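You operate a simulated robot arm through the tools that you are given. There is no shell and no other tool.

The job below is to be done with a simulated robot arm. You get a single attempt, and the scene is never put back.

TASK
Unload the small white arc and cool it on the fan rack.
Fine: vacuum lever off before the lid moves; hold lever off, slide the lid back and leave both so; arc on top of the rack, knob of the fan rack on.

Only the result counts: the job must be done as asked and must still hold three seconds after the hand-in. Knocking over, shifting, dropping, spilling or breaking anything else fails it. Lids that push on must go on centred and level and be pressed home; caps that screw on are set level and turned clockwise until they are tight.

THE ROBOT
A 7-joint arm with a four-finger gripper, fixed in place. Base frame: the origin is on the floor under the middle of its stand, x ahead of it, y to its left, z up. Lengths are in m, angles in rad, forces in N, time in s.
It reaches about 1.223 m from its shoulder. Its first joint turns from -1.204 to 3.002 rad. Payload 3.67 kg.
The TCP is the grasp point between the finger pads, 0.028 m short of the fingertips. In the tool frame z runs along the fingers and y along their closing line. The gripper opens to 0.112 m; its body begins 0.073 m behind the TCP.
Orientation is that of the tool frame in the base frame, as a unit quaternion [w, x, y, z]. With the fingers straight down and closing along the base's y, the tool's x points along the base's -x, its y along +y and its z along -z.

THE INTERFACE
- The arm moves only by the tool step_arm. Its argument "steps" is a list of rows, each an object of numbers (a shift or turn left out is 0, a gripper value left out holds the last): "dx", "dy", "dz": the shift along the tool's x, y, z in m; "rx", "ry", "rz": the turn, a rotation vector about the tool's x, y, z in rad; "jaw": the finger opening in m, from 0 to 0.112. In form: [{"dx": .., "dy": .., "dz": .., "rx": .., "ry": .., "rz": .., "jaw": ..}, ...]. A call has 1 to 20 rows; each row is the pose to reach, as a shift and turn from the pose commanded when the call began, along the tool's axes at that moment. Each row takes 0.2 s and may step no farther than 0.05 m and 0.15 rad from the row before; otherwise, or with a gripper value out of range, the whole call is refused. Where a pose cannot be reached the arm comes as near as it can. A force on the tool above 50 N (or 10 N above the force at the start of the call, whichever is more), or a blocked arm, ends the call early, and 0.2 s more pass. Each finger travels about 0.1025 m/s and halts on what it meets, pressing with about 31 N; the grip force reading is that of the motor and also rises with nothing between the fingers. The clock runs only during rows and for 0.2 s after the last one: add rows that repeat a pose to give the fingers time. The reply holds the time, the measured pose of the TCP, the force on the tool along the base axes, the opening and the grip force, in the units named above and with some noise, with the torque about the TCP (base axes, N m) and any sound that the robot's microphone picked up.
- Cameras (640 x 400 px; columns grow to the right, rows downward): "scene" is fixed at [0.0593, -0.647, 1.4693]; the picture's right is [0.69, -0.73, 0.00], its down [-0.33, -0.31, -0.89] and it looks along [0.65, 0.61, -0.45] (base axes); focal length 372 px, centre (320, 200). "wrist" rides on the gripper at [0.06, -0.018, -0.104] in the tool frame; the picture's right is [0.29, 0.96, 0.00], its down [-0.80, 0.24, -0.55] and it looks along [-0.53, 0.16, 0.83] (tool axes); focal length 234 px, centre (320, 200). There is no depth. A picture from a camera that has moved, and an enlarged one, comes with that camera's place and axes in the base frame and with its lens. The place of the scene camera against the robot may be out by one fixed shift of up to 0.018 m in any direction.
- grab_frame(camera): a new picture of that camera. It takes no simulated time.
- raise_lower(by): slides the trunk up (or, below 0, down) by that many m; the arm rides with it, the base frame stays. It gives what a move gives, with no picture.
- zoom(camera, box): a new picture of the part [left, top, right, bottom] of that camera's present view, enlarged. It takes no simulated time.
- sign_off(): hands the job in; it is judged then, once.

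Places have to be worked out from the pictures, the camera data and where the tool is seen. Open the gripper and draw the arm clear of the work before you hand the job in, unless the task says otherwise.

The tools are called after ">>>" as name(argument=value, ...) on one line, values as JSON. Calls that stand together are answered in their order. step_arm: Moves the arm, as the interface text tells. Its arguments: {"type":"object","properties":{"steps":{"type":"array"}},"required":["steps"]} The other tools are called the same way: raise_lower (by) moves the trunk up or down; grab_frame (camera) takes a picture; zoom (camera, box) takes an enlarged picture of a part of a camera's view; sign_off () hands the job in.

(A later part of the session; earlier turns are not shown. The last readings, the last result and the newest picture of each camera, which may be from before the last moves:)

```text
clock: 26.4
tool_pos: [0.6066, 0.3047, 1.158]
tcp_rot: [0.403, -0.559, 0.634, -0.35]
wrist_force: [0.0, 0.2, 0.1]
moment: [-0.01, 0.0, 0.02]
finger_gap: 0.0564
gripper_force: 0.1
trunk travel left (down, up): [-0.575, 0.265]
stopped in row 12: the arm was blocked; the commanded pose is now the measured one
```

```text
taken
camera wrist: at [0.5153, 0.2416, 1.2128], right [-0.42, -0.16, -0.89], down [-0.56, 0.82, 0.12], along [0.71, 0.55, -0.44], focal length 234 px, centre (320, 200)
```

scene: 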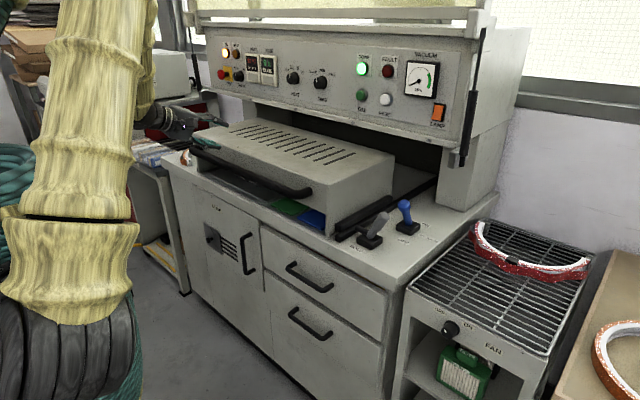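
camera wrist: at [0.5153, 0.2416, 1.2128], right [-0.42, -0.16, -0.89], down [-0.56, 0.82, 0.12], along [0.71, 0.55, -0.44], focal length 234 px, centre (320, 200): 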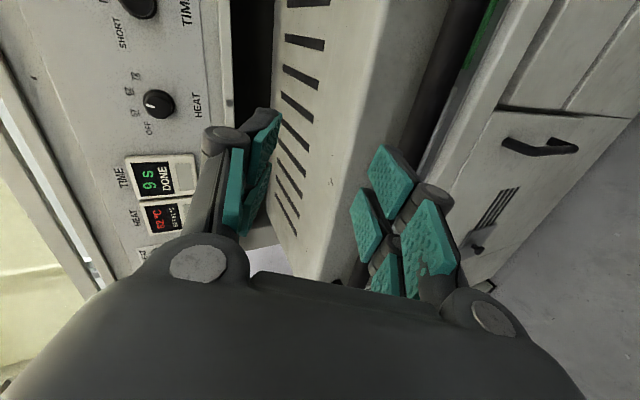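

The arm stopped at a folding limit with no contact force: it is too close in with the tool this level. Lowering the trunk should give it room, so I'll first raise the tool and then bring the trunk down.

>>> step_arm(steps=[{"dx": -0.0085, "dy": -0.0323, "dz": -0.0157, "rz": -0.022}, {"dx": -0.017, "dy": -0.0647, "dz": -0.0313, "rz": -0.044}, {"dx": -0.0255, "dy": -0.097, "dz": -0.047, "rz": -0.066}, {"dx": -0.034, "dy": -0.1293, "dz": -0.0627, "rz": -0.09}, {"dx": -0.0425, "dy": -0.1617, "dz": -0.0783, "rz": -0.112}, {"dx": -0.051, "dy": -0.194, "dz": -0.094, "rz": -0.134}, {"dx": -0.051, "dy": -0.194, "dz": -0.094, "rz": -0.134}])

```text
clock: 27.2
tool_pos: [0.6252, 0.3115, 1.1768]
tcp_rot: [0.342, -0.601, 0.656, -0.302]
wrist_force: [0.7, -0.1, -0.4]
moment: [0.02, -0.05, 0.02]
finger_gap: 0.0561
gripper_force: 0.1
trunk travel left (down, up): [-0.575, 0.265]
stopped in row 3: the arm was blocked; the commanded pose is now the measured one
```

It is blocked again, so this looks like a wrist limit. I'll relax the pitch back towards vertical while rising, and then lower the trunk.

>>> step_arm(steps=[{"rx": -0.14}, {"dx": -0.003, "dy": -0.03, "dz": -0.017, "rx": -0.28}, {"dx": -0.006, "dy": -0.065, "dz": -0.037, "rx": -0.42}, {"dx": -0.01, "dy": -0.1, "dz": -0.057, "rx": -0.5}, {"dx": -0.013, "dy": -0.13, "dz": -0.075, "rx": -0.5}, {"dx": -0.016, "dy": -0.157, "dz": -0.089, "rx": -0.5}, {"dx": -0.016, "dy": -0.157, "dz": -0.089, "rx": -0.5}])

```text
clock: 28.8
tool_pos: [0.6442, 0.3136, 1.3577]
tcp_rot: [0.183, -0.668, 0.709, -0.132]
wrist_force: [-0.2, 0.4, 0.3]
moment: [-0.01, 0.0, -0.02]
finger_gap: 0.056
gripper_force: 0.0
trunk travel left (down, up): [-0.575, 0.265]
```

The tool is now at z≈1.36 and free. I'll lower the trunk by 0.2 m, which should put the TCP near z≈1.16, in front of and above the lid.

>>> raise_lower(by=-0.2)

>>> grab_frame(camera="scene")

>>> grab_frame(camera="wrist")

```text
clock: 31.0
tool_pos: [0.6437, 0.3137, 1.1571]
tcp_rot: [0.183, -0.668, 0.709, -0.133]
wrist_force: [-0.3, 1.1, 0.7]
moment: [0.02, 0.02, 0.01]
finger_gap: 0.0561
gripper_force: 0.0
trunk travel left (down, up): [-0.375, 0.465]
```

```text
taken
```

scene: 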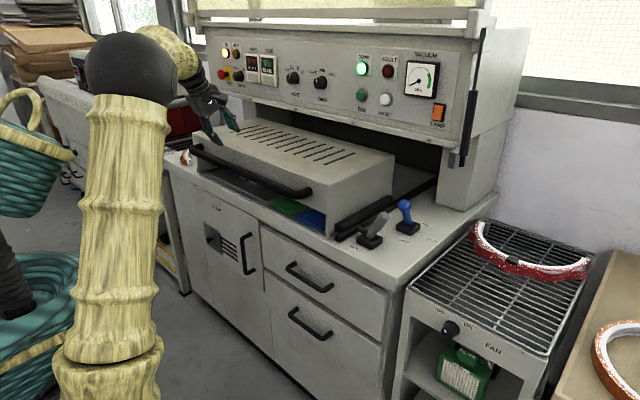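

```text
taken
camera wrist: at [0.6113, 0.2466, 1.253], right [-0.87, -0.22, -0.44], down [-0.42, 0.78, 0.46], along [0.24, 0.59, -0.77], focal length 234 px, centre (320, 200)
```

wrist: 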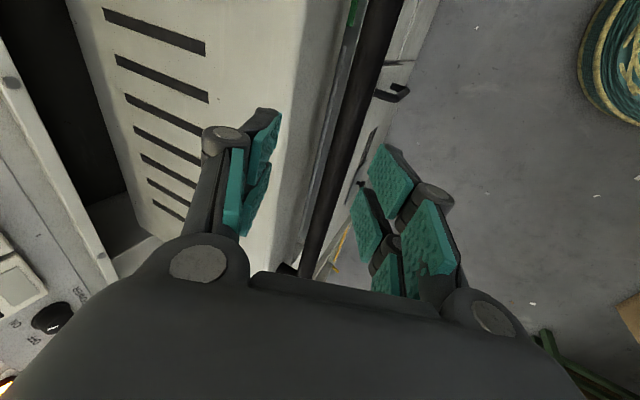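

The elbow is lower now and the handle bar is visible below the fingers. I'll pitch the tool forward again while drawing back slightly from the handle.

>>> step_arm(steps=[{"dx": -0.003, "dy": 0.007, "dz": -0.003, "rx": 0.13}, {"dx": -0.006, "dy": 0.014, "dz": -0.006, "rx": 0.26}, {"dx": -0.009, "dy": 0.021, "dz": -0.009, "rx": 0.39}, {"dx": -0.0137, "dy": 0.028, "dz": -0.012, "rx": 0.52}, {"dx": -0.0137, "dy": 0.028, "dz": -0.012, "rx": 0.62}, {"dx": -0.0137, "dy": 0.028, "dz": -0.012, "rx": 0.62}])

>>> grab_frame(camera="wrist")

>>> grab_frame(camera="scene")

```text
clock: 32.4
tool_pos: [0.6314, 0.3164, 1.1453]
tcp_rot: [0.369, -0.578, 0.652, -0.322]
wrist_force: [-0.8, 0.2, 0.2]
moment: [0.0, 0.03, 0.01]
finger_gap: 0.0557
gripper_force: 0.0
trunk travel left (down, up): [-0.375, 0.465]
```

```text
taken
camera wrist: at [0.5476, 0.2535, 1.2086], right [-0.51, -0.17, -0.84], down [-0.55, 0.82, 0.17], along [0.66, 0.55, -0.51], focal length 234 px, centre (320, 200)
```

wrist: 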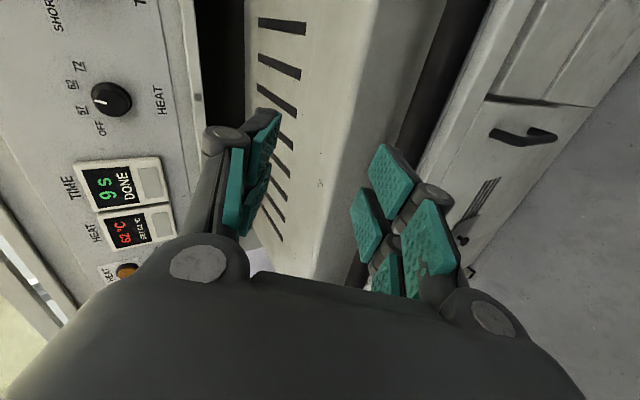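

```text
taken
```

scene: 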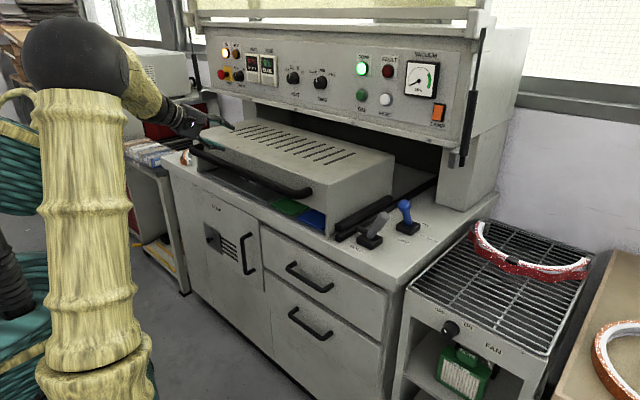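

The pitch is about 59° and the arm is free. Lowering the trunk a further 0.14 m brings the TCP to about handle height, with the tips still about 3 cm in front of the bar.

>>> raise_lower(by=-0.13)

>>> grab_frame(camera="wrist")

>>> zoom(camera="scene", box=[140, 90, 340, 215])

```text
clock: 34.0
tool_pos: [0.6285, 0.3159, 1.0233]
tcp_rot: [0.372, -0.578, 0.651, -0.322]
wrist_force: [0.6, -0.4, 0.6]
moment: [0.01, -0.02, 0.01]
finger_gap: 0.056
gripper_force: 0.1
trunk travel left (down, up): [-0.245, 0.595]
```

```text
taken
camera wrist: at [0.5447, 0.2527, 1.0848], right [-0.5, -0.17, -0.85], down [-0.55, 0.82, 0.17], along [0.66, 0.55, -0.5], focal length 234 px, centre (320, 200)
```

wrist: 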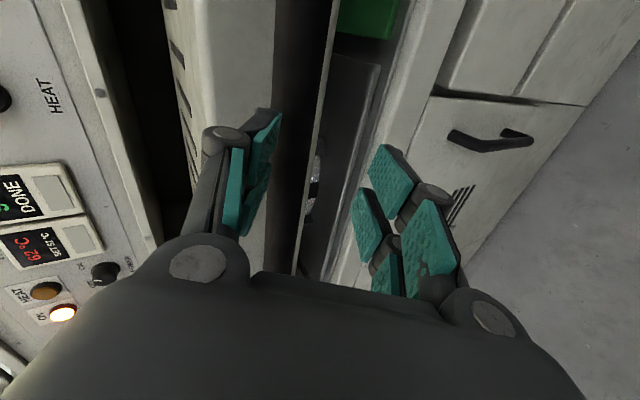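

```text
3.20 times, centred on (240, 152) of scene
camera zoom: at [0.0593, -0.647, 1.4693], right [0.69, -0.73, 0.0], down [-0.33, -0.31, -0.89], along [0.65, 0.61, -0.45], focal length 1192 px, centre (576, 352)
```

zoom: 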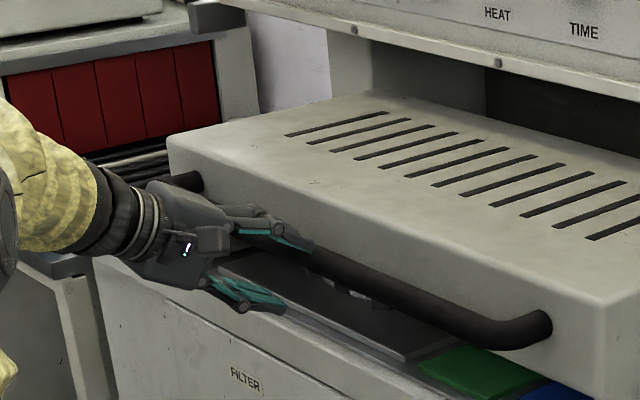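

The fingers are in front of the bar at about the right height. I'll zoom in on the bar in the wrist view to separate it from the lid's edge.

>>> zoom(camera="wrist", box=[180, 0, 420, 280])

>>> zoom(camera="scene", box=[180, 140, 260, 190])

```text
1.43 times, centred on (300, 140) of wrist
camera zoom: at [0.5447, 0.2527, 1.0848], right [-0.5, -0.17, -0.85], down [-0.55, 0.82, 0.17], along [0.66, 0.55, -0.5], focal length 334 px, centre (349, 286)
```

zoom: 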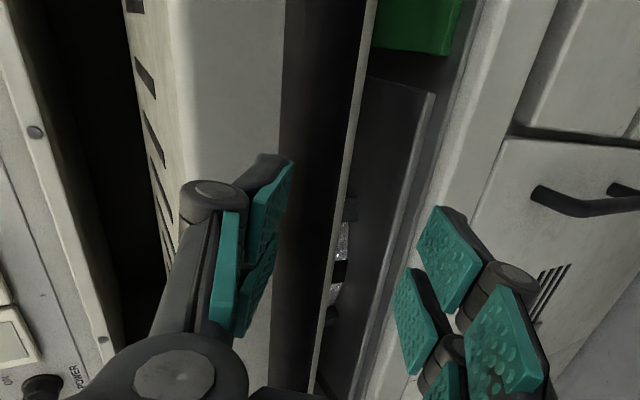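

```text
8.00 times, centred on (220, 165) of scene
camera zoom: at [0.0593, -0.647, 1.4693], right [0.69, -0.73, 0.0], down [-0.33, -0.31, -0.89], along [0.65, 0.61, -0.45], focal length 2980 px, centre (1120, 480)
```

zoom: 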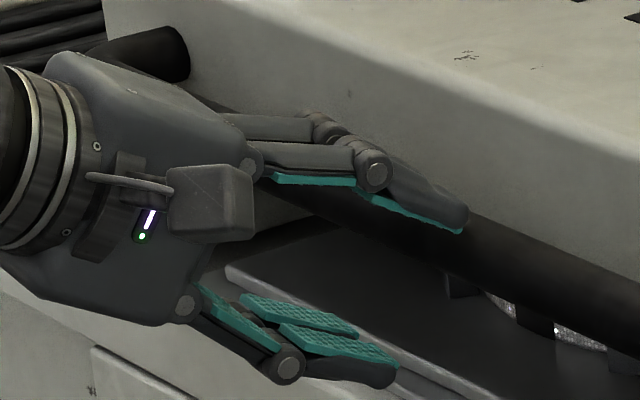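

The bar is at about (0.70, y, 1.004). I'll step forward part way first to see how the commanded and measured poses relate, with the jaw set to 0.052.

>>> step_arm(steps=[{"dx": -0.0005, "dy": -0.005, "dz": 0.0135, "jaw": 0.052}, {"dx": -0.001, "dy": -0.01, "dz": 0.0275}, {"dx": -0.001, "dy": -0.01, "dz": 0.0275}])

>>> zoom(camera="scene", box=[180, 140, 260, 190])

>>> grab_frame(camera="wrist")

```text
clock: 35.0
tool_pos: [0.6623, 0.3116, 1.0103]
tcp_rot: [0.37, -0.578, 0.656, -0.315]
wrist_force: [-0.1, -0.9, -0.1]
moment: [-0.01, -0.01, 0.03]
finger_gap: 0.0526
gripper_force: 0.2
trunk travel left (down, up): [-0.245, 0.595]
stopped in row 3: the arm was blocked; the commanded pose is now the measured one
```

```text
8.00 times, centred on (220, 165) of scene
camera zoom: at [0.0593, -0.647, 1.4693], right [0.69, -0.73, 0.0], down [-0.33, -0.31, -0.89], along [0.65, 0.61, -0.45], focal length 2980 px, centre (1120, 480)
```

zoom: 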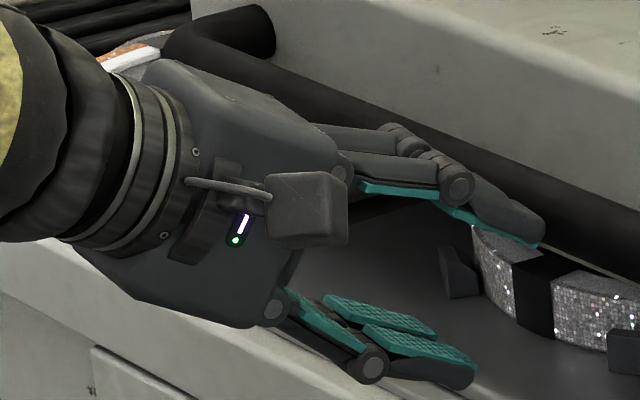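

```text
taken
camera wrist: at [0.5792, 0.2489, 1.0736], right [-0.52, -0.16, -0.84], down [-0.55, 0.82, 0.19], along [0.65, 0.56, -0.51], focal length 234 px, centre (320, 200)
```

wrist: 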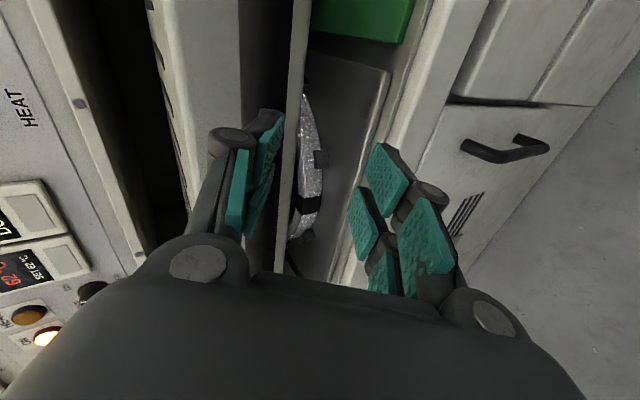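

The lid has already started sliding back, since the upper fingertip pushed the bar, and it moves easily. A glittery silver arc is now visible on the plate. I'll look at the whole scene.

>>> grab_frame(camera="scene")

>>> zoom(camera="scene", box=[160, 110, 400, 250])

```text
taken
```

scene: 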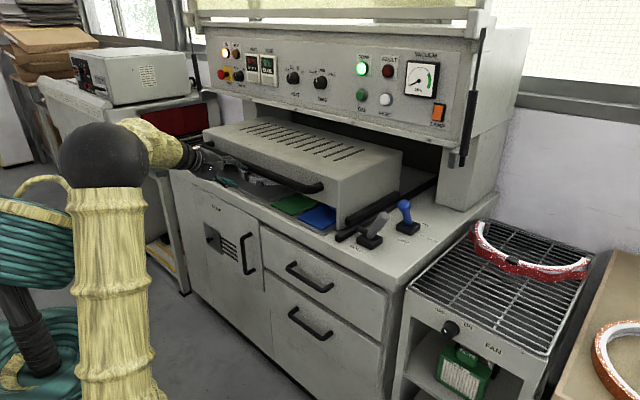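

```text
2.67 times, centred on (280, 180) of scene
camera zoom: at [0.0593, -0.647, 1.4693], right [0.69, -0.73, 0.0], down [-0.33, -0.31, -0.89], along [0.65, 0.61, -0.45], focal length 993 px, centre (427, 253)
```

zoom: 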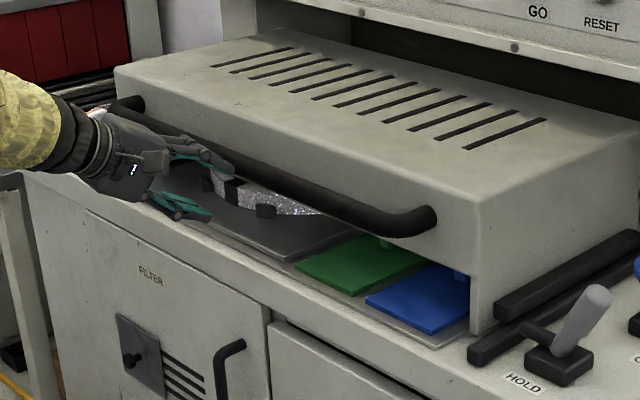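

The lid front is at x≈0.78 now and the bar at about (0.742, z 1.005). I'll shift up so the bar lies between the fingers, advance and grip it.

>>> step_arm(steps=[{"dy": -0.018}, {"dy": -0.037}, {"dy": -0.037, "dz": 0.02}, {"dy": -0.037, "dz": 0.04}, {"dy": -0.037, "dz": 0.055}, {"dy": -0.037, "dz": 0.055}])

>>> zoom(camera="scene", box=[180, 130, 276, 190])

>>> grab_frame(camera="wrist")

```text
clock: 36.5
tool_pos: [0.7467, 0.2778, 1.031]
tcp_rot: [0.378, -0.56, 0.681, -0.282]
wrist_force: [-3.7, 1.8, -11.2]
moment: [-0.29, 0.03, 0.12]
finger_gap: 0.0577
gripper_force: 5.2
trunk travel left (down, up): [-0.245, 0.595]
stopped in row 6: the arm was blocked; the commanded pose is now the measured one
```

```text
6.67 times, centred on (228, 160) of scene
camera zoom: at [0.0593, -0.647, 1.4693], right [0.69, -0.73, 0.0], down [-0.33, -0.31, -0.89], along [0.65, 0.61, -0.45], focal length 2483 px, centre (933, 467)
```

zoom: 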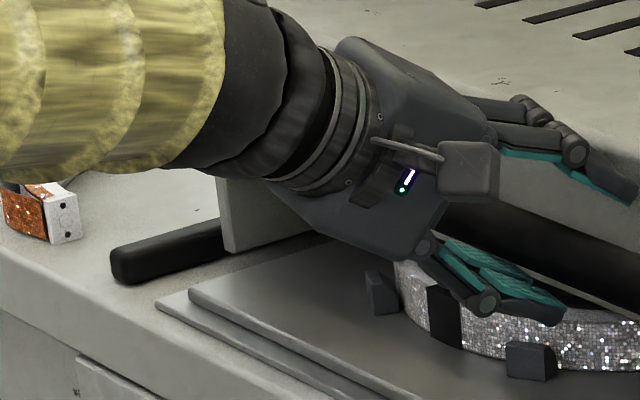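

```text
taken
camera wrist: at [0.6638, 0.2097, 1.0929], right [-0.55, -0.08, -0.83], down [-0.52, 0.81, 0.27], along [0.65, 0.58, -0.49], focal length 234 px, centre (320, 200)
```

wrist: 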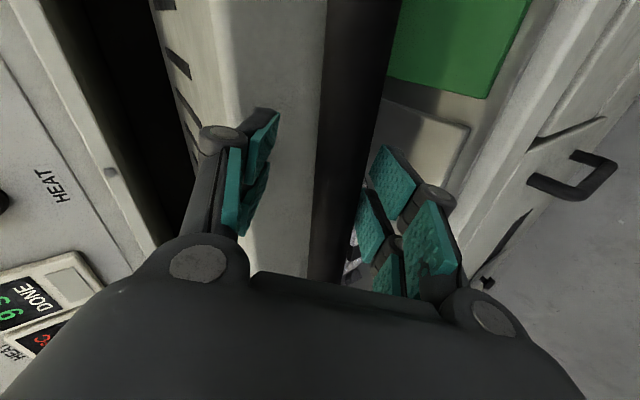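

The lid moved back further, but this wrist roll is at a joint limit and the arm drifts. I'll open slightly, back out along the tool axis and roll 90° to the easier orientation, then push the bar with closed fingers.

>>> step_arm(steps=[{"jaw": 0.066}, {"dz": -0.02, "jaw": 0.066}, {"dz": -0.05}, {"dz": -0.085}, {"dz": -0.12}, {"dz": -0.12}])

>>> grab_frame(camera="scene")

```text
clock: 38.0
tool_pos: [0.6419, 0.2751, 1.097]
tcp_rot: [0.378, -0.562, 0.678, -0.286]
wrist_force: [0.8, -0.6, -0.8]
moment: [0.03, 0.02, 0.03]
finger_gap: 0.0661
gripper_force: 0.0
trunk travel left (down, up): [-0.245, 0.595]
```

```text
taken
```

scene: 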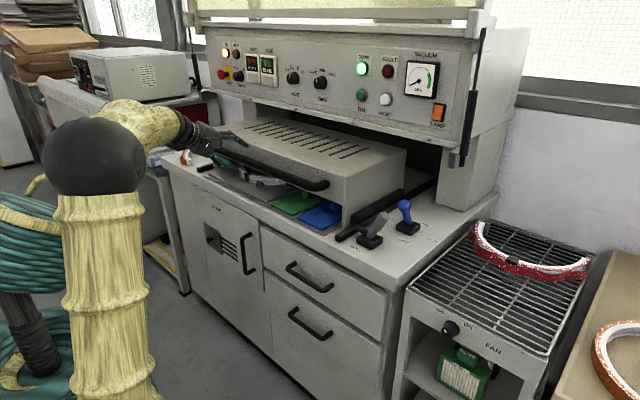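

Clear of the bar. Now I'll roll the tool back by about 1.36 rad so the fingers close along y, and close the jaw.

>>> step_arm(steps=[{"rz": 0.1355, "jaw": 0.0}, {"dx": -0.001, "dy": -0.004, "dz": -0.003, "rz": 0.271}, {"dx": -0.002, "dy": -0.008, "dz": -0.006, "rz": 0.4065}, {"dx": -0.003, "dy": -0.012, "dz": -0.009, "rz": 0.542}, {"dx": -0.004, "dy": -0.016, "dz": -0.012, "rz": 0.6775}, {"dx": -0.005, "dy": -0.02, "dz": -0.015, "rz": 0.813}, {"dx": -0.006, "dy": -0.024, "dz": -0.0167, "rz": 0.9485}, {"dx": -0.006, "dy": -0.024, "dz": -0.0167, "rz": 1.084}, {"dx": -0.006, "dy": -0.024, "dz": -0.0167, "rz": 1.2195}, {"dx": -0.006, "dy": -0.024, "dz": -0.0167, "rz": 1.355}, {"dx": -0.006, "dy": -0.024, "dz": -0.0167, "rz": 1.355}])

>>> grab_frame(camera="wrist")

>>> grab_frame(camera="scene")

```text
clock: 40.4
tool_pos: [0.6432, 0.275, 1.1277]
tcp_rot: [0.474, -0.011, 0.88, 0.014]
wrist_force: [-1.4, 0.1, -0.4]
moment: [-0.02, -0.01, 0.0]
finger_gap: 0.0
gripper_force: 31.0
trunk travel left (down, up): [-0.245, 0.595]
```

```text
taken
camera wrist: at [0.5238, 0.2522, 1.1354], right [-0.19, 0.95, -0.23], down [-0.03, 0.22, 0.97], along [0.98, 0.19, -0.01], focal length 234 px, centre (320, 200)
```

wrist: 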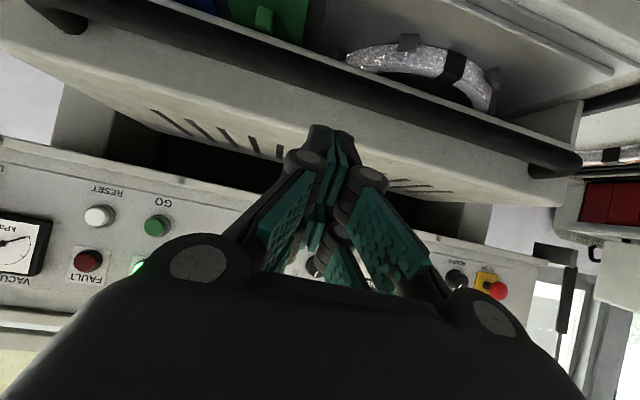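

```text
taken
```

scene: 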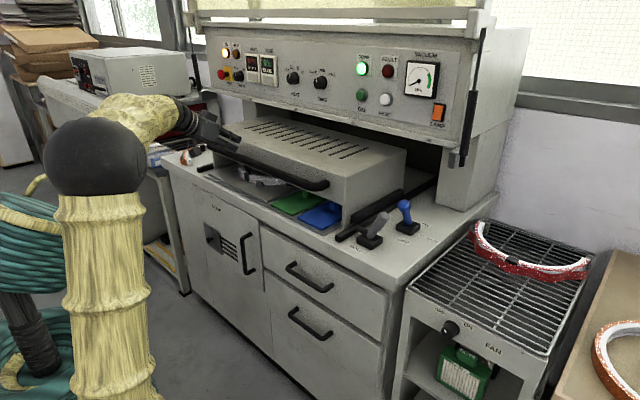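

The tool now points forward and down at 56° with closed fingers, and the bar is at about x≈0.784, z≈1.005. I'll drop to bar height at the handle's middle and approach until just in front of it.

>>> step_arm(steps=[{"dx": 0.027, "dy": 0.0183, "dz": 0.0187}, {"dx": 0.054, "dy": 0.0367, "dz": 0.0374}, {"dx": 0.0812, "dy": 0.055, "dz": 0.0561}, {"dx": 0.063, "dy": 0.054, "dz": 0.084}, {"dx": 0.0444, "dy": 0.0528, "dz": 0.112}, {"dx": 0.0444, "dy": 0.0528, "dz": 0.112}])

>>> grab_frame(camera="wrist")

>>> zoom(camera="scene", box=[170, 110, 298, 190])

```text
clock: 41.5
tool_pos: [0.707, 0.3105, 1.0173]
tcp_rot: [0.439, 0.008, 0.898, 0.042]
wrist_force: [0.0, -1.7, 1.0]
moment: [0.09, 0.09, 0.08]
finger_gap: 0.0004
gripper_force: 35.5
trunk travel left (down, up): [-0.245, 0.595]
stopped in row 5: the force on the tool passed its limit at 82 N (the readings are from after the stop); the commanded pose is now the measured one
```

```text
taken
camera wrist: at [0.5871, 0.2867, 1.0317], right [-0.2, 0.97, -0.15], down [0.05, 0.16, 0.99], along [0.98, 0.19, -0.08], focal length 234 px, centre (320, 200)
```

wrist: 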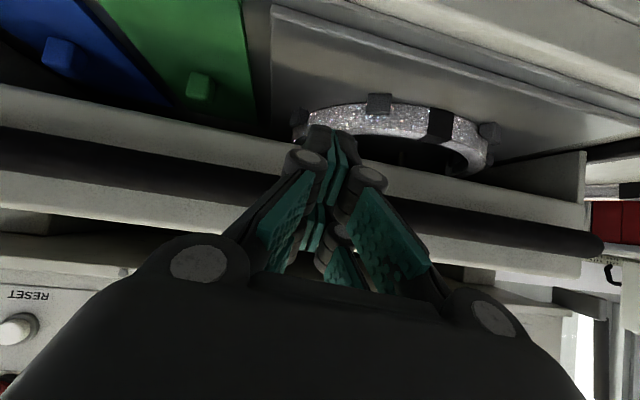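

```text
5.00 times, centred on (234, 150) of scene
camera zoom: at [0.0593, -0.647, 1.4693], right [0.69, -0.73, 0.0], down [-0.33, -0.31, -0.89], along [0.65, 0.61, -0.45], focal length 1862 px, centre (750, 450)
```

zoom: 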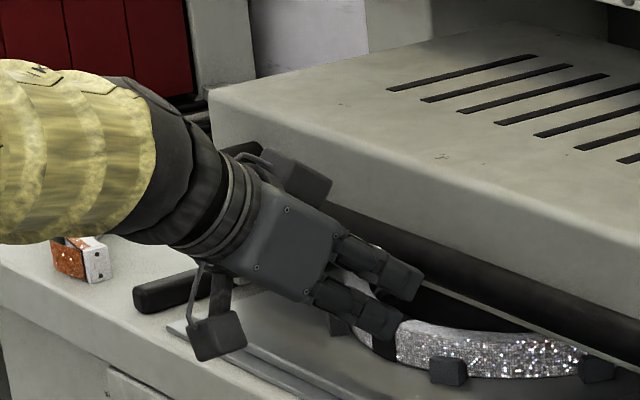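

The call ended on an 82 N force spike, so something was touched. I'll look closely before moving again.

>>> grab_frame(camera="scene")

>>> zoom(camera="scene", box=[190, 130, 270, 180])

>>> zoom(camera="wrist", box=[240, 60, 560, 260])

```text
taken
```

scene: 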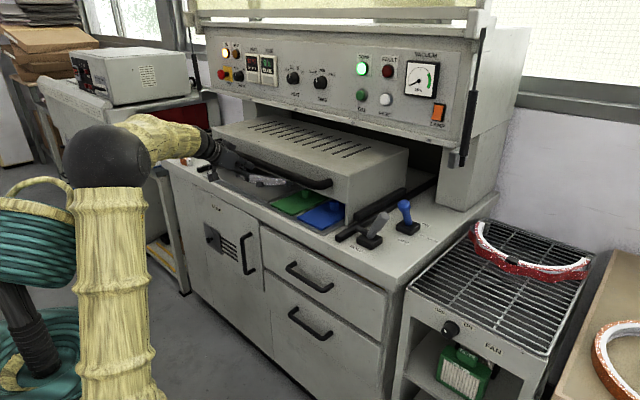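

```text
8.00 times, centred on (230, 155) of scene
camera zoom: at [0.0593, -0.647, 1.4693], right [0.69, -0.73, 0.0], down [-0.33, -0.31, -0.89], along [0.65, 0.61, -0.45], focal length 2980 px, centre (1040, 560)
```

zoom: 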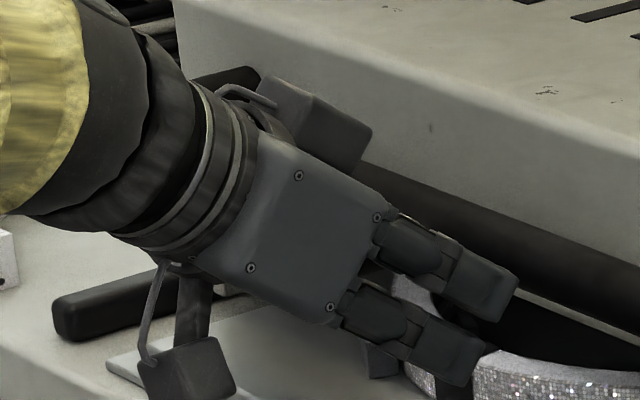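

```text
2.00 times, centred on (400, 160) of wrist
camera zoom: at [0.5871, 0.2867, 1.0317], right [-0.2, 0.97, -0.15], down [0.05, 0.16, 0.99], along [0.98, 0.19, -0.08], focal length 468 px, centre (160, 280)
```

zoom: 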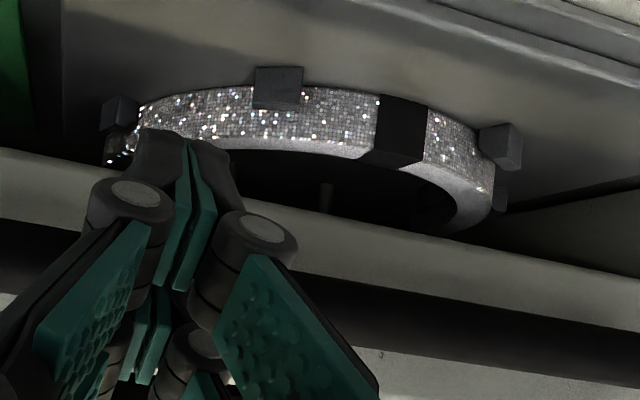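

The tip met the bar low, since the bar centre looks nearer z≈1.02, and at speed. I'll back off slightly, rise about 2.5 cm, and straighten the small roll.

>>> step_arm(steps=[{"dx": -0.003, "dy": 0.008, "dz": -0.0155, "rx": 0.05, "ry": -0.02, "rz": -0.017}, {"dx": -0.0064, "dy": 0.0234, "dz": -0.0305, "rx": 0.1, "ry": -0.05, "rz": -0.034}, {"dx": -0.0064, "dy": 0.0234, "dz": -0.0305, "rx": 0.1, "ry": -0.05, "rz": -0.034}])

>>> zoom(camera="scene", box=[190, 110, 350, 210])

>>> grab_frame(camera="wrist")

```text
clock: 42.5
tool_pos: [0.7136, 0.2994, 1.0418]
tcp_rot: [0.428, 0.043, 0.902, 0.018]
wrist_force: [0.4, -1.1, 0.3]
moment: [0.04, -0.01, 0.04]
finger_gap: 0.0
gripper_force: 35.1
trunk travel left (down, up): [-0.245, 0.595]
stopped in row 3: the arm was blocked; the commanded pose is now the measured one
```

```text
4.00 times, centred on (270, 160) of scene
camera zoom: at [0.0593, -0.647, 1.4693], right [0.69, -0.73, 0.0], down [-0.33, -0.31, -0.89], along [0.65, 0.61, -0.45], focal length 1490 px, centre (520, 360)
```

zoom: 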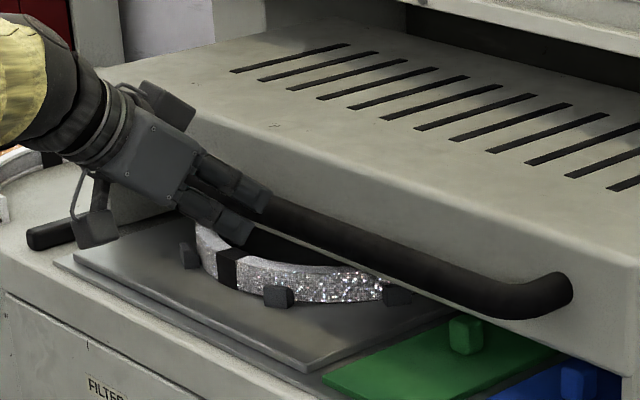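

```text
taken
camera wrist: at [0.5935, 0.2865, 1.0608], right [-0.12, 0.98, -0.16], down [0.09, 0.17, 0.98], along [0.99, 0.11, -0.1], focal length 234 px, centre (320, 200)
```

wrist: 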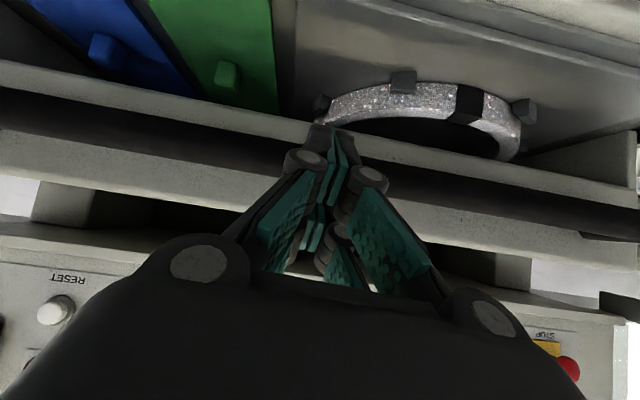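

The arm sits at about (0.714,0.30,1.042) with the tips at bar height just in front of it. I'll push slowly straight ahead by 0.1 m.

>>> step_arm(steps=[{"dx": -0.00785, "dy": 0.00078, "dz": 0.00968}, {"dx": -0.0157, "dy": 0.00155, "dz": 0.0194}, {"dx": -0.0236, "dy": 0.0023, "dz": 0.029}, {"dx": -0.0314, "dy": 0.0031, "dz": 0.0387}, {"dx": -0.0393, "dy": 0.0039, "dz": 0.0484}, {"dx": -0.0471, "dy": 0.0047, "dz": 0.0581}, {"dx": -0.055, "dy": 0.0054, "dz": 0.0677}, {"dx": -0.0628, "dy": 0.0062, "dz": 0.0774}, {"dx": -0.0628, "dy": 0.0062, "dz": 0.0774}])

>>> zoom(camera="scene", box=[190, 100, 430, 250])

>>> grab_frame(camera="wrist")

```text
clock: 44.7
tool_pos: [0.8252, 0.2455, 1.1079]
tcp_rot: [0.435, 0.08, 0.895, 0.059]
wrist_force: [-1.1, -0.7, -0.1]
moment: [0.0, 0.0, 0.05]
finger_gap: 0.0004
gripper_force: 36.1
trunk travel left (down, up): [-0.245, 0.595]
stopped in row 9: the arm was blocked; the commanded pose is now the measured one
```

```text
2.67 times, centred on (310, 175) of scene
camera zoom: at [0.0593, -0.647, 1.4693], right [0.69, -0.73, 0.0], down [-0.33, -0.31, -0.89], along [0.65, 0.61, -0.45], focal length 993 px, centre (347, 267)
```

zoom: 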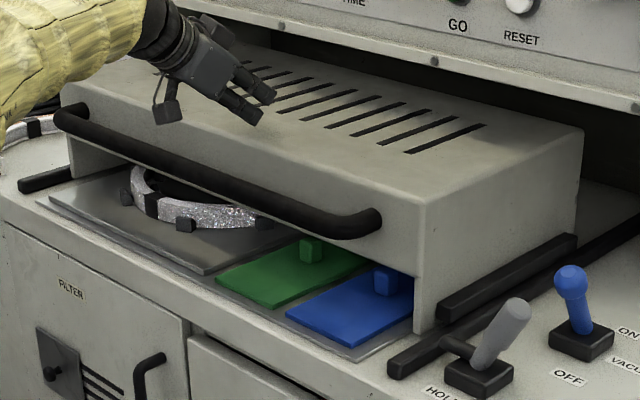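

```text
taken
camera wrist: at [0.7038, 0.2349, 1.1241], right [-0.09, 0.99, -0.05], down [0.07, 0.06, 1.0], along [0.99, 0.08, -0.08], focal length 234 px, centre (320, 200)
```

wrist: 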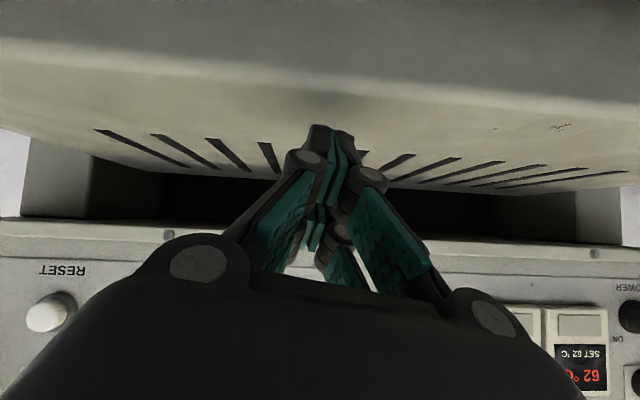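

The fingertips rode up over the bar and the arm drifted because of limits in this folded posture. Nothing else was touched, and the lid front is now at x≈0.83. I'll lift, return the tool to vertical, and use a posture that worked well earlier.

>>> step_arm(steps=[{"dx": -0.0071, "dy": 0.0064, "dz": -0.0171, "rx": 0.0174, "ry": 0.1289, "rz": -0.0237}, {"dx": -0.0143, "dy": 0.0128, "dz": -0.0343, "rx": 0.0349, "ry": 0.2577, "rz": -0.0474}, {"dx": -0.0214, "dy": 0.0192, "dz": -0.0514, "rx": 0.0523, "ry": 0.3866, "rz": -0.0711}, {"dx": -0.0285, "dy": 0.0257, "dz": -0.0686, "rx": 0.0697, "ry": 0.5154, "rz": -0.0949}, {"dx": -0.0356, "dy": 0.0321, "dz": -0.0857, "rx": 0.0871, "ry": 0.6443, "rz": -0.1186}, {"dx": -0.0428, "dy": 0.0385, "dz": -0.1029, "rx": 0.1046, "ry": 0.7731, "rz": -0.1423}, {"dx": -0.0499, "dy": 0.0449, "dz": -0.12, "rx": 0.122, "ry": 0.902, "rz": -0.166}, {"dx": -0.0499, "dy": 0.0449, "dz": -0.12, "rx": 0.122, "ry": 0.902, "rz": -0.166}])

>>> grab_frame(camera="scene")

```text
clock: 46.7
tool_pos: [0.7189, 0.1581, 1.2383]
tcp_rot: [0.002, 0.032, 0.998, 0.052]
wrist_force: [1.5, -0.8, 0.1]
moment: [0.02, 0.0, 0.02]
finger_gap: 0.0
gripper_force: 35.9
out of reach, approached as far as the arm can: row 5, 6, 7, 8
trunk travel left (down, up): [-0.245, 0.595]
stopped in row 8: the arm was blocked; the commanded pose is now the measured one
```

```text
taken
```

scene: 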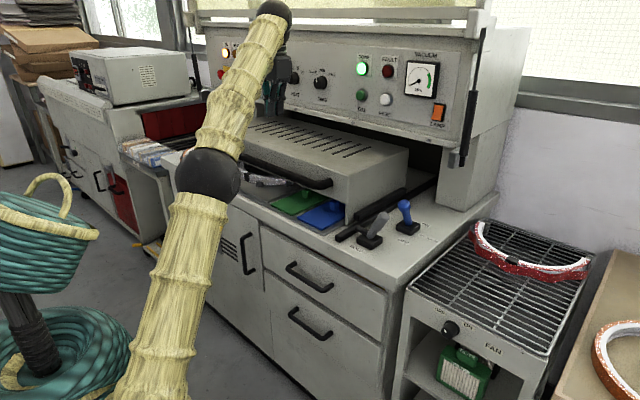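

With the trunk this low, the vertical hand is out of reach. I'll raise the trunk back by 0.3 m, to near its original height.

>>> raise_lower(by=0.3)

>>> grab_frame(camera="scene")

>>> grab_frame(camera="wrist")

```text
clock: 49.8
tool_pos: [0.7723, 0.1829, 1.4854]
tcp_rot: [-0.022, 0.026, 0.997, 0.063]
wrist_force: [1.4, 1.4, 25.2]
moment: [-0.3, -0.1, 0.01]
finger_gap: 0.0001
gripper_force: 35.2
trunk travel left (down, up): [-0.54, 0.3]
stopped: the arm was blocked; the commanded pose is now the measured one
```

```text
taken
```

scene: 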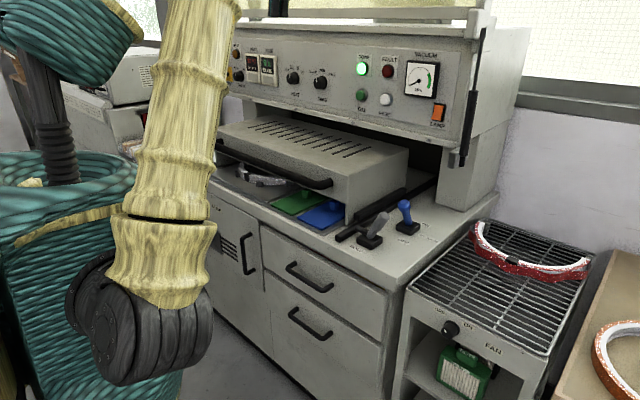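

```text
taken
camera wrist: at [0.7142, 0.1533, 1.5892], right [-0.24, 0.96, 0.13], down [0.83, 0.13, 0.54], along [0.51, 0.24, -0.83], focal length 234 px, centre (320, 200)
```

wrist: 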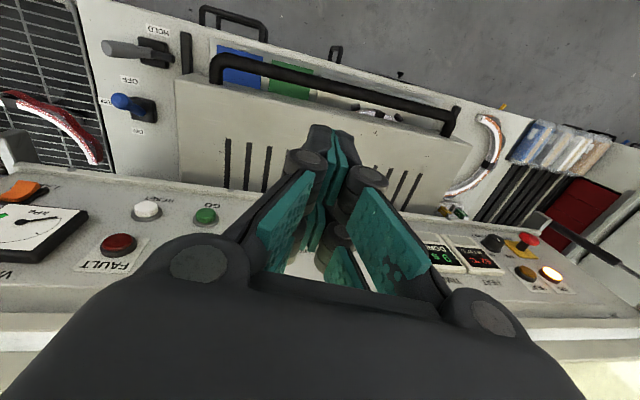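

The trunk stopped early with 25 N on the tool near z≈1.49. I'll ease the hand back and down and re-read the forces.

>>> step_arm(steps=[{"dx": 0.015, "dy": -0.002, "dz": 0.012}, {"dx": 0.035, "dy": -0.005, "dz": 0.027}, {"dx": 0.058, "dy": -0.008, "dz": 0.042}, {"dx": 0.058, "dy": -0.008, "dz": 0.042}])

>>> grab_frame(camera="scene")

```text
clock: 50.1
tool_pos: [0.7601, 0.2124, 1.4798]
tcp_rot: [-0.011, 0.029, 0.992, 0.123]
wrist_force: [0.1, 1.7, -0.6]
moment: [-0.18, -0.02, 0.0]
finger_gap: 0.0
gripper_force: 35.9
trunk travel left (down, up): [-0.54, 0.3]
stopped in row 1: the arm was blocked; the commanded pose is now the measured one
```

```text
taken
```

scene: 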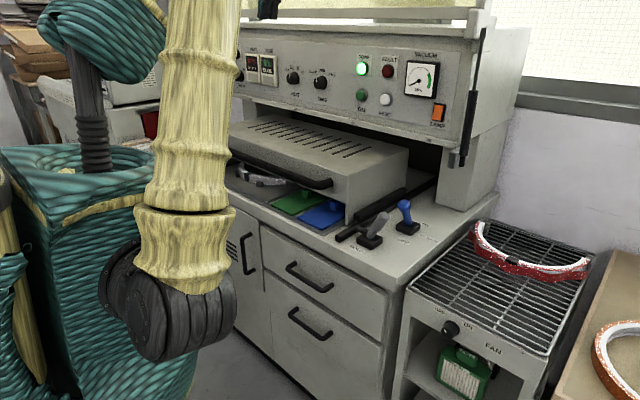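

The waist has turned and the posture is awkward, but nothing is loading the tool now. I'll try going straight down to work the arm back to an easier posture.

>>> step_arm(steps=[{"dx": -0.0005, "dy": -0.005, "dz": 0.019}, {"dx": -0.0012, "dy": -0.0096, "dz": 0.039}, {"dx": -0.0018, "dy": -0.0144, "dz": 0.058}, {"dx": -0.0024, "dy": -0.0192, "dz": 0.078}, {"dx": -0.003, "dy": -0.024, "dz": 0.097}])

>>> grab_frame(camera="scene")

>>> grab_frame(camera="wrist")

```text
clock: 50.5
tool_pos: [0.7107, 0.2261, 1.4775]
tcp_rot: [-0.031, 0.043, 0.983, 0.175]
wrist_force: [0.6, -1.4, -0.2]
moment: [0.11, 0.05, 0.05]
finger_gap: 0.0
gripper_force: 35.7
trunk travel left (down, up): [-0.54, 0.3]
stopped in row 1: the arm was blocked; the commanded pose is now the measured one
```

```text
taken
```

scene: 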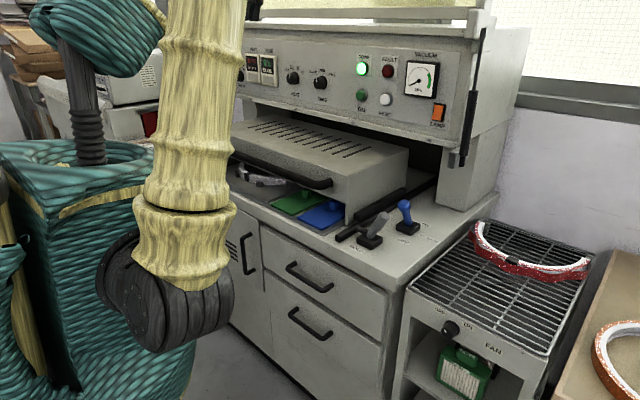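

```text
taken
camera wrist: at [0.6526, 0.1767, 1.574], right [-0.2, 0.92, 0.35], down [0.84, -0.03, 0.54], along [0.51, 0.4, -0.77], focal length 234 px, centre (320, 200)
```

wrist: 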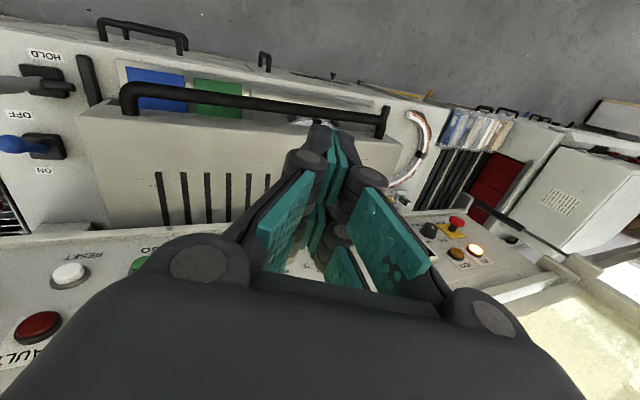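

The hand keeps drifting while the joints rearrange. I'll hold the pose for several rows to see if the arm settles.

>>> step_arm(steps=[{"dz": 0.0}, {"dz": 0.0}, {"dz": 0.0}, {"dz": 0.0}, {"dz": 0.0}])

```text
clock: 50.8
tool_pos: [0.609, 0.1807, 1.4938]
tcp_rot: [-0.041, 0.074, 0.973, 0.215]
wrist_force: [0.2, -2.1, -1.4]
moment: [0.25, 0.0, -0.02]
finger_gap: 0.0005
gripper_force: 35.7
trunk travel left (down, up): [-0.54, 0.3]
stopped in row 1: the arm was blocked; the commanded pose is now the measured one
```

The arm is still swinging joints towards another posture, well clear of everything. I'll keep holding and watch where it goes.

>>> step_arm(steps=[{"dz": 0.0}, {"dz": 0.0}, {"dz": 0.0}])

>>> grab_frame(camera="scene")

```text
clock: 51.1
tool_pos: [0.3872, 0.1799, 1.5099]
tcp_rot: [0.013, 0.065, 0.978, 0.198]
wrist_force: [-6.3, 2.0, 1.8]
moment: [-0.23, -0.51, -0.17]
finger_gap: 0.0
gripper_force: 36.0
trunk travel left (down, up): [-0.54, 0.3]
stopped in row 1: the arm was blocked; the commanded pose is now the measured one
```

```text
taken
```

scene: 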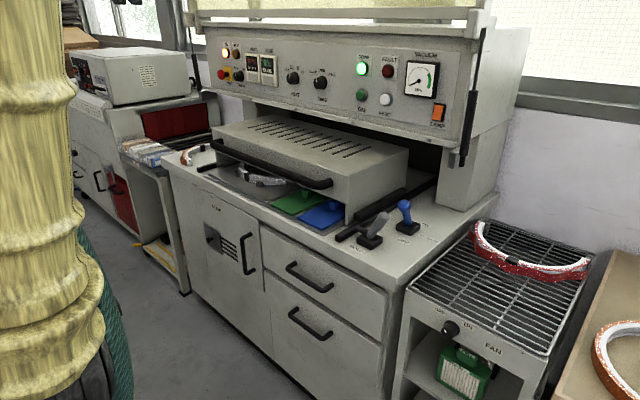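

The hand swung inward to (0.39,0.18,1.51) and is still clear. I'll hold once more to check whether it has settled.

>>> step_arm(steps=[{"dz": 0.0}, {"dz": 0.0}, {"dz": 0.0}])

>>> grab_frame(camera="scene")

>>> grab_frame(camera="wrist")

```text
clock: 52.1
tool_pos: [0.4766, 0.1657, 1.4658]
tcp_rot: [-0.052, 0.082, 0.976, 0.197]
wrist_force: [-0.1, -1.0, -0.8]
moment: [0.14, 0.09, 0.05]
finger_gap: 0.0002
gripper_force: 36.2
trunk travel left (down, up): [-0.54, 0.3]
stopped in row 3: the arm was blocked; the commanded pose is now the measured one
```

```text
taken
```

scene: 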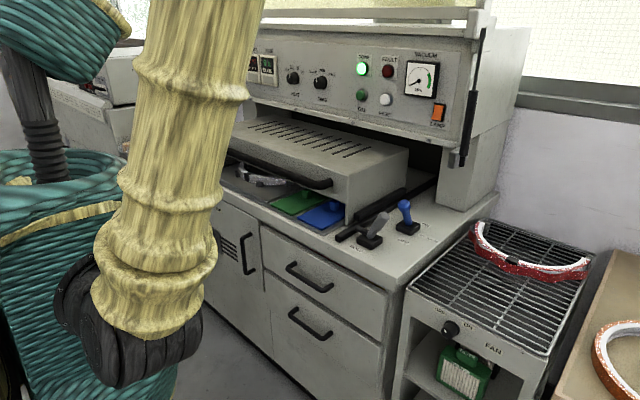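

```text
taken
camera wrist: at [0.4206, 0.1153, 1.5618], right [-0.11, 0.91, 0.4], down [0.86, -0.11, 0.49], along [0.49, 0.4, -0.77], focal length 234 px, centre (320, 200)
```

wrist: 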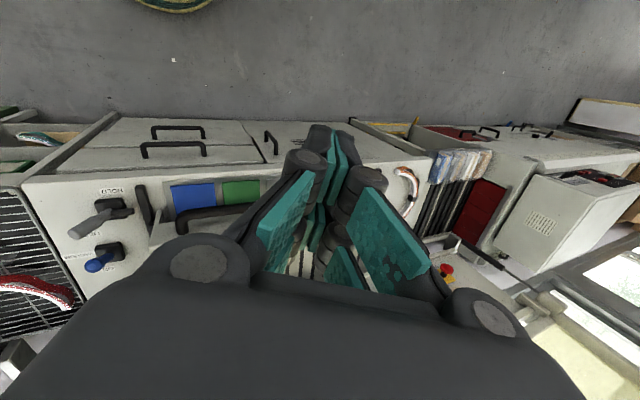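

The arm is flipping between two postures. I'll steer it back towards the well-behaved region near the start pose (about (0.6,-0.13,1.32), vertical) in one smooth move.

>>> step_arm(steps=[{"dx": -0.0193, "dy": -0.0339, "dz": 0.0013, "rx": 0.044, "ry": -0.0117, "rz": -0.0183}, {"dx": -0.0387, "dy": -0.0678, "dz": 0.0026, "rx": 0.088, "ry": -0.0233, "rz": -0.0367}, {"dx": -0.058, "dy": -0.1017, "dz": 0.0039, "rx": 0.132, "ry": -0.035, "rz": -0.055}, {"dx": -0.0773, "dy": -0.1356, "dz": 0.0052, "rx": 0.176, "ry": -0.0467, "rz": -0.0733}, {"dx": -0.0967, "dy": -0.1694, "dz": 0.0065, "rx": 0.22, "ry": -0.0583, "rz": -0.0917}, {"dx": -0.116, "dy": -0.2033, "dz": 0.0078, "rx": 0.264, "ry": -0.07, "rz": -0.11}, {"dx": -0.1353, "dy": -0.2372, "dz": 0.0091, "rx": 0.308, "ry": -0.0817, "rz": -0.1283}, {"dx": -0.1547, "dy": -0.2711, "dz": 0.0104, "rx": 0.352, "ry": -0.0933, "rz": -0.1467}, {"dx": -0.174, "dy": -0.305, "dz": 0.0117, "rx": 0.397, "ry": -0.105, "rz": -0.165}, {"dx": -0.174, "dy": -0.305, "dz": 0.0117, "rx": 0.397, "ry": -0.105, "rz": -0.165}])

>>> grab_frame(camera="scene")

```text
clock: 52.5
tool_pos: [0.28, 0.1474, 1.4938]
tcp_rot: [0.022, 0.06, 0.979, 0.194]
wrist_force: [-6.0, -1.6, 1.3]
moment: [0.01, -0.52, -0.15]
finger_gap: 0.0
gripper_force: 35.5
trunk travel left (down, up): [-0.54, 0.3]
stopped in row 1: the arm was blocked; the commanded pose is now the measured one
```

```text
taken
```

scene: 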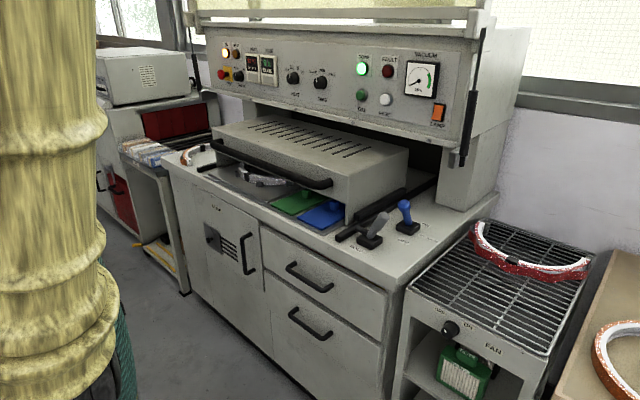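

It's back on the original posture side now. I'll try the same move outward and to -y from here, straightening the tool.

>>> step_arm(steps=[{"dx": -0.028, "dy": -0.032, "dz": -0.0006, "rx": 0.043, "ry": 0.01, "rz": -0.013}, {"dx": -0.056, "dy": -0.064, "dz": -0.0012, "rx": 0.087, "ry": 0.02, "rz": -0.027}, {"dx": -0.084, "dy": -0.096, "dz": -0.0018, "rx": 0.13, "ry": 0.03, "rz": -0.04}, {"dx": -0.112, "dy": -0.128, "dz": -0.0024, "rx": 0.174, "ry": 0.04, "rz": -0.053}, {"dx": -0.14, "dy": -0.16, "dz": -0.003, "rx": 0.217, "ry": 0.05, "rz": -0.067}, {"dx": -0.168, "dy": -0.192, "dz": -0.0036, "rx": 0.26, "ry": 0.06, "rz": -0.08}, {"dx": -0.196, "dy": -0.224, "dz": -0.0042, "rx": 0.304, "ry": 0.07, "rz": -0.093}, {"dx": -0.224, "dy": -0.256, "dz": -0.0048, "rx": 0.348, "ry": 0.08, "rz": -0.107}, {"dx": -0.2526, "dy": -0.288, "dz": -0.0054, "rx": 0.391, "ry": 0.089, "rz": -0.12}, {"dx": -0.2526, "dy": -0.288, "dz": -0.0054, "rx": 0.391, "ry": 0.089, "rz": -0.12}])

>>> grab_frame(camera="scene")

```text
clock: 54.7
tool_pos: [0.5744, -0.1458, 1.3787]
tcp_rot: [-0.04, -0.004, 0.999, 0.0]
wrist_force: [3.4, 0.7, -0.2]
moment: [-0.04, 0.28, -0.02]
finger_gap: 0.0002
gripper_force: 36.1
trunk travel left (down, up): [-0.54, 0.3]
```

```text
taken
```

scene: 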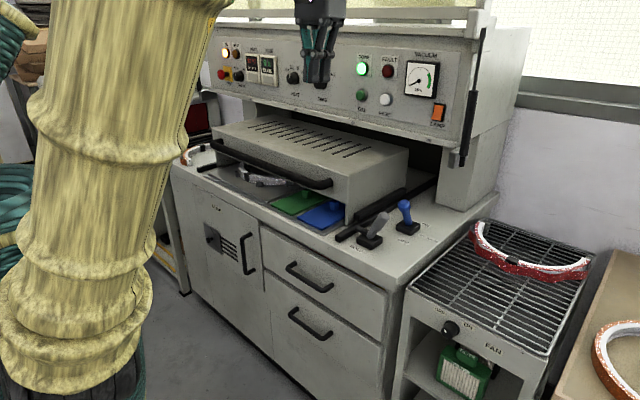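

The full move completed and the arm is back in a normal posture. I'll hold briefly to let it settle and confirm the pose.

>>> step_arm(steps=[{"dz": 0.0}, {"dz": 0.0}, {"dz": 0.0}])

>>> grab_frame(camera="scene")

>>> grab_frame(camera="wrist")

```text
clock: 55.5
tool_pos: [0.5634, -0.1484, 1.3825]
tcp_rot: [-0.035, -0.003, 0.999, 0.001]
wrist_force: [-1.3, -0.2, 1.5]
moment: [0.01, -0.12, 0.0]
finger_gap: 0.0002
gripper_force: 35.7
trunk travel left (down, up): [-0.54, 0.3]
```

```text
taken
```

scene: 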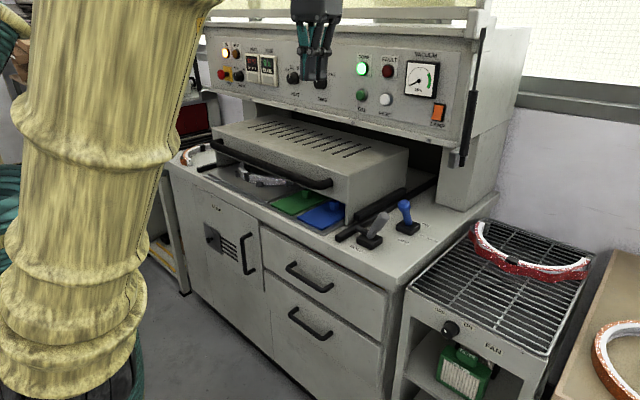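

```text
taken
camera wrist: at [0.511, -0.1675, 1.4918], right [-0.29, 0.96, 0.02], down [0.83, 0.24, 0.5], along [0.47, 0.16, -0.87], focal length 234 px, centre (320, 200)
```

wrist: 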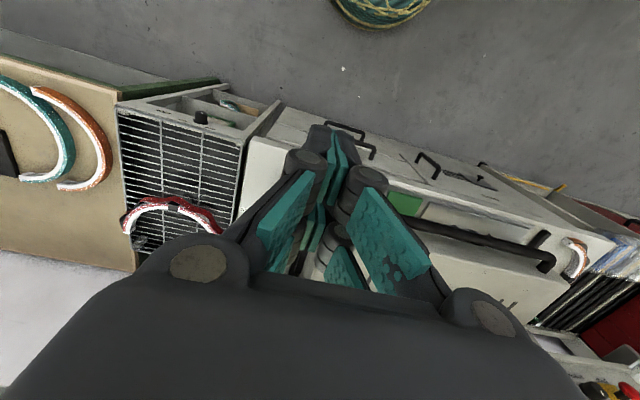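

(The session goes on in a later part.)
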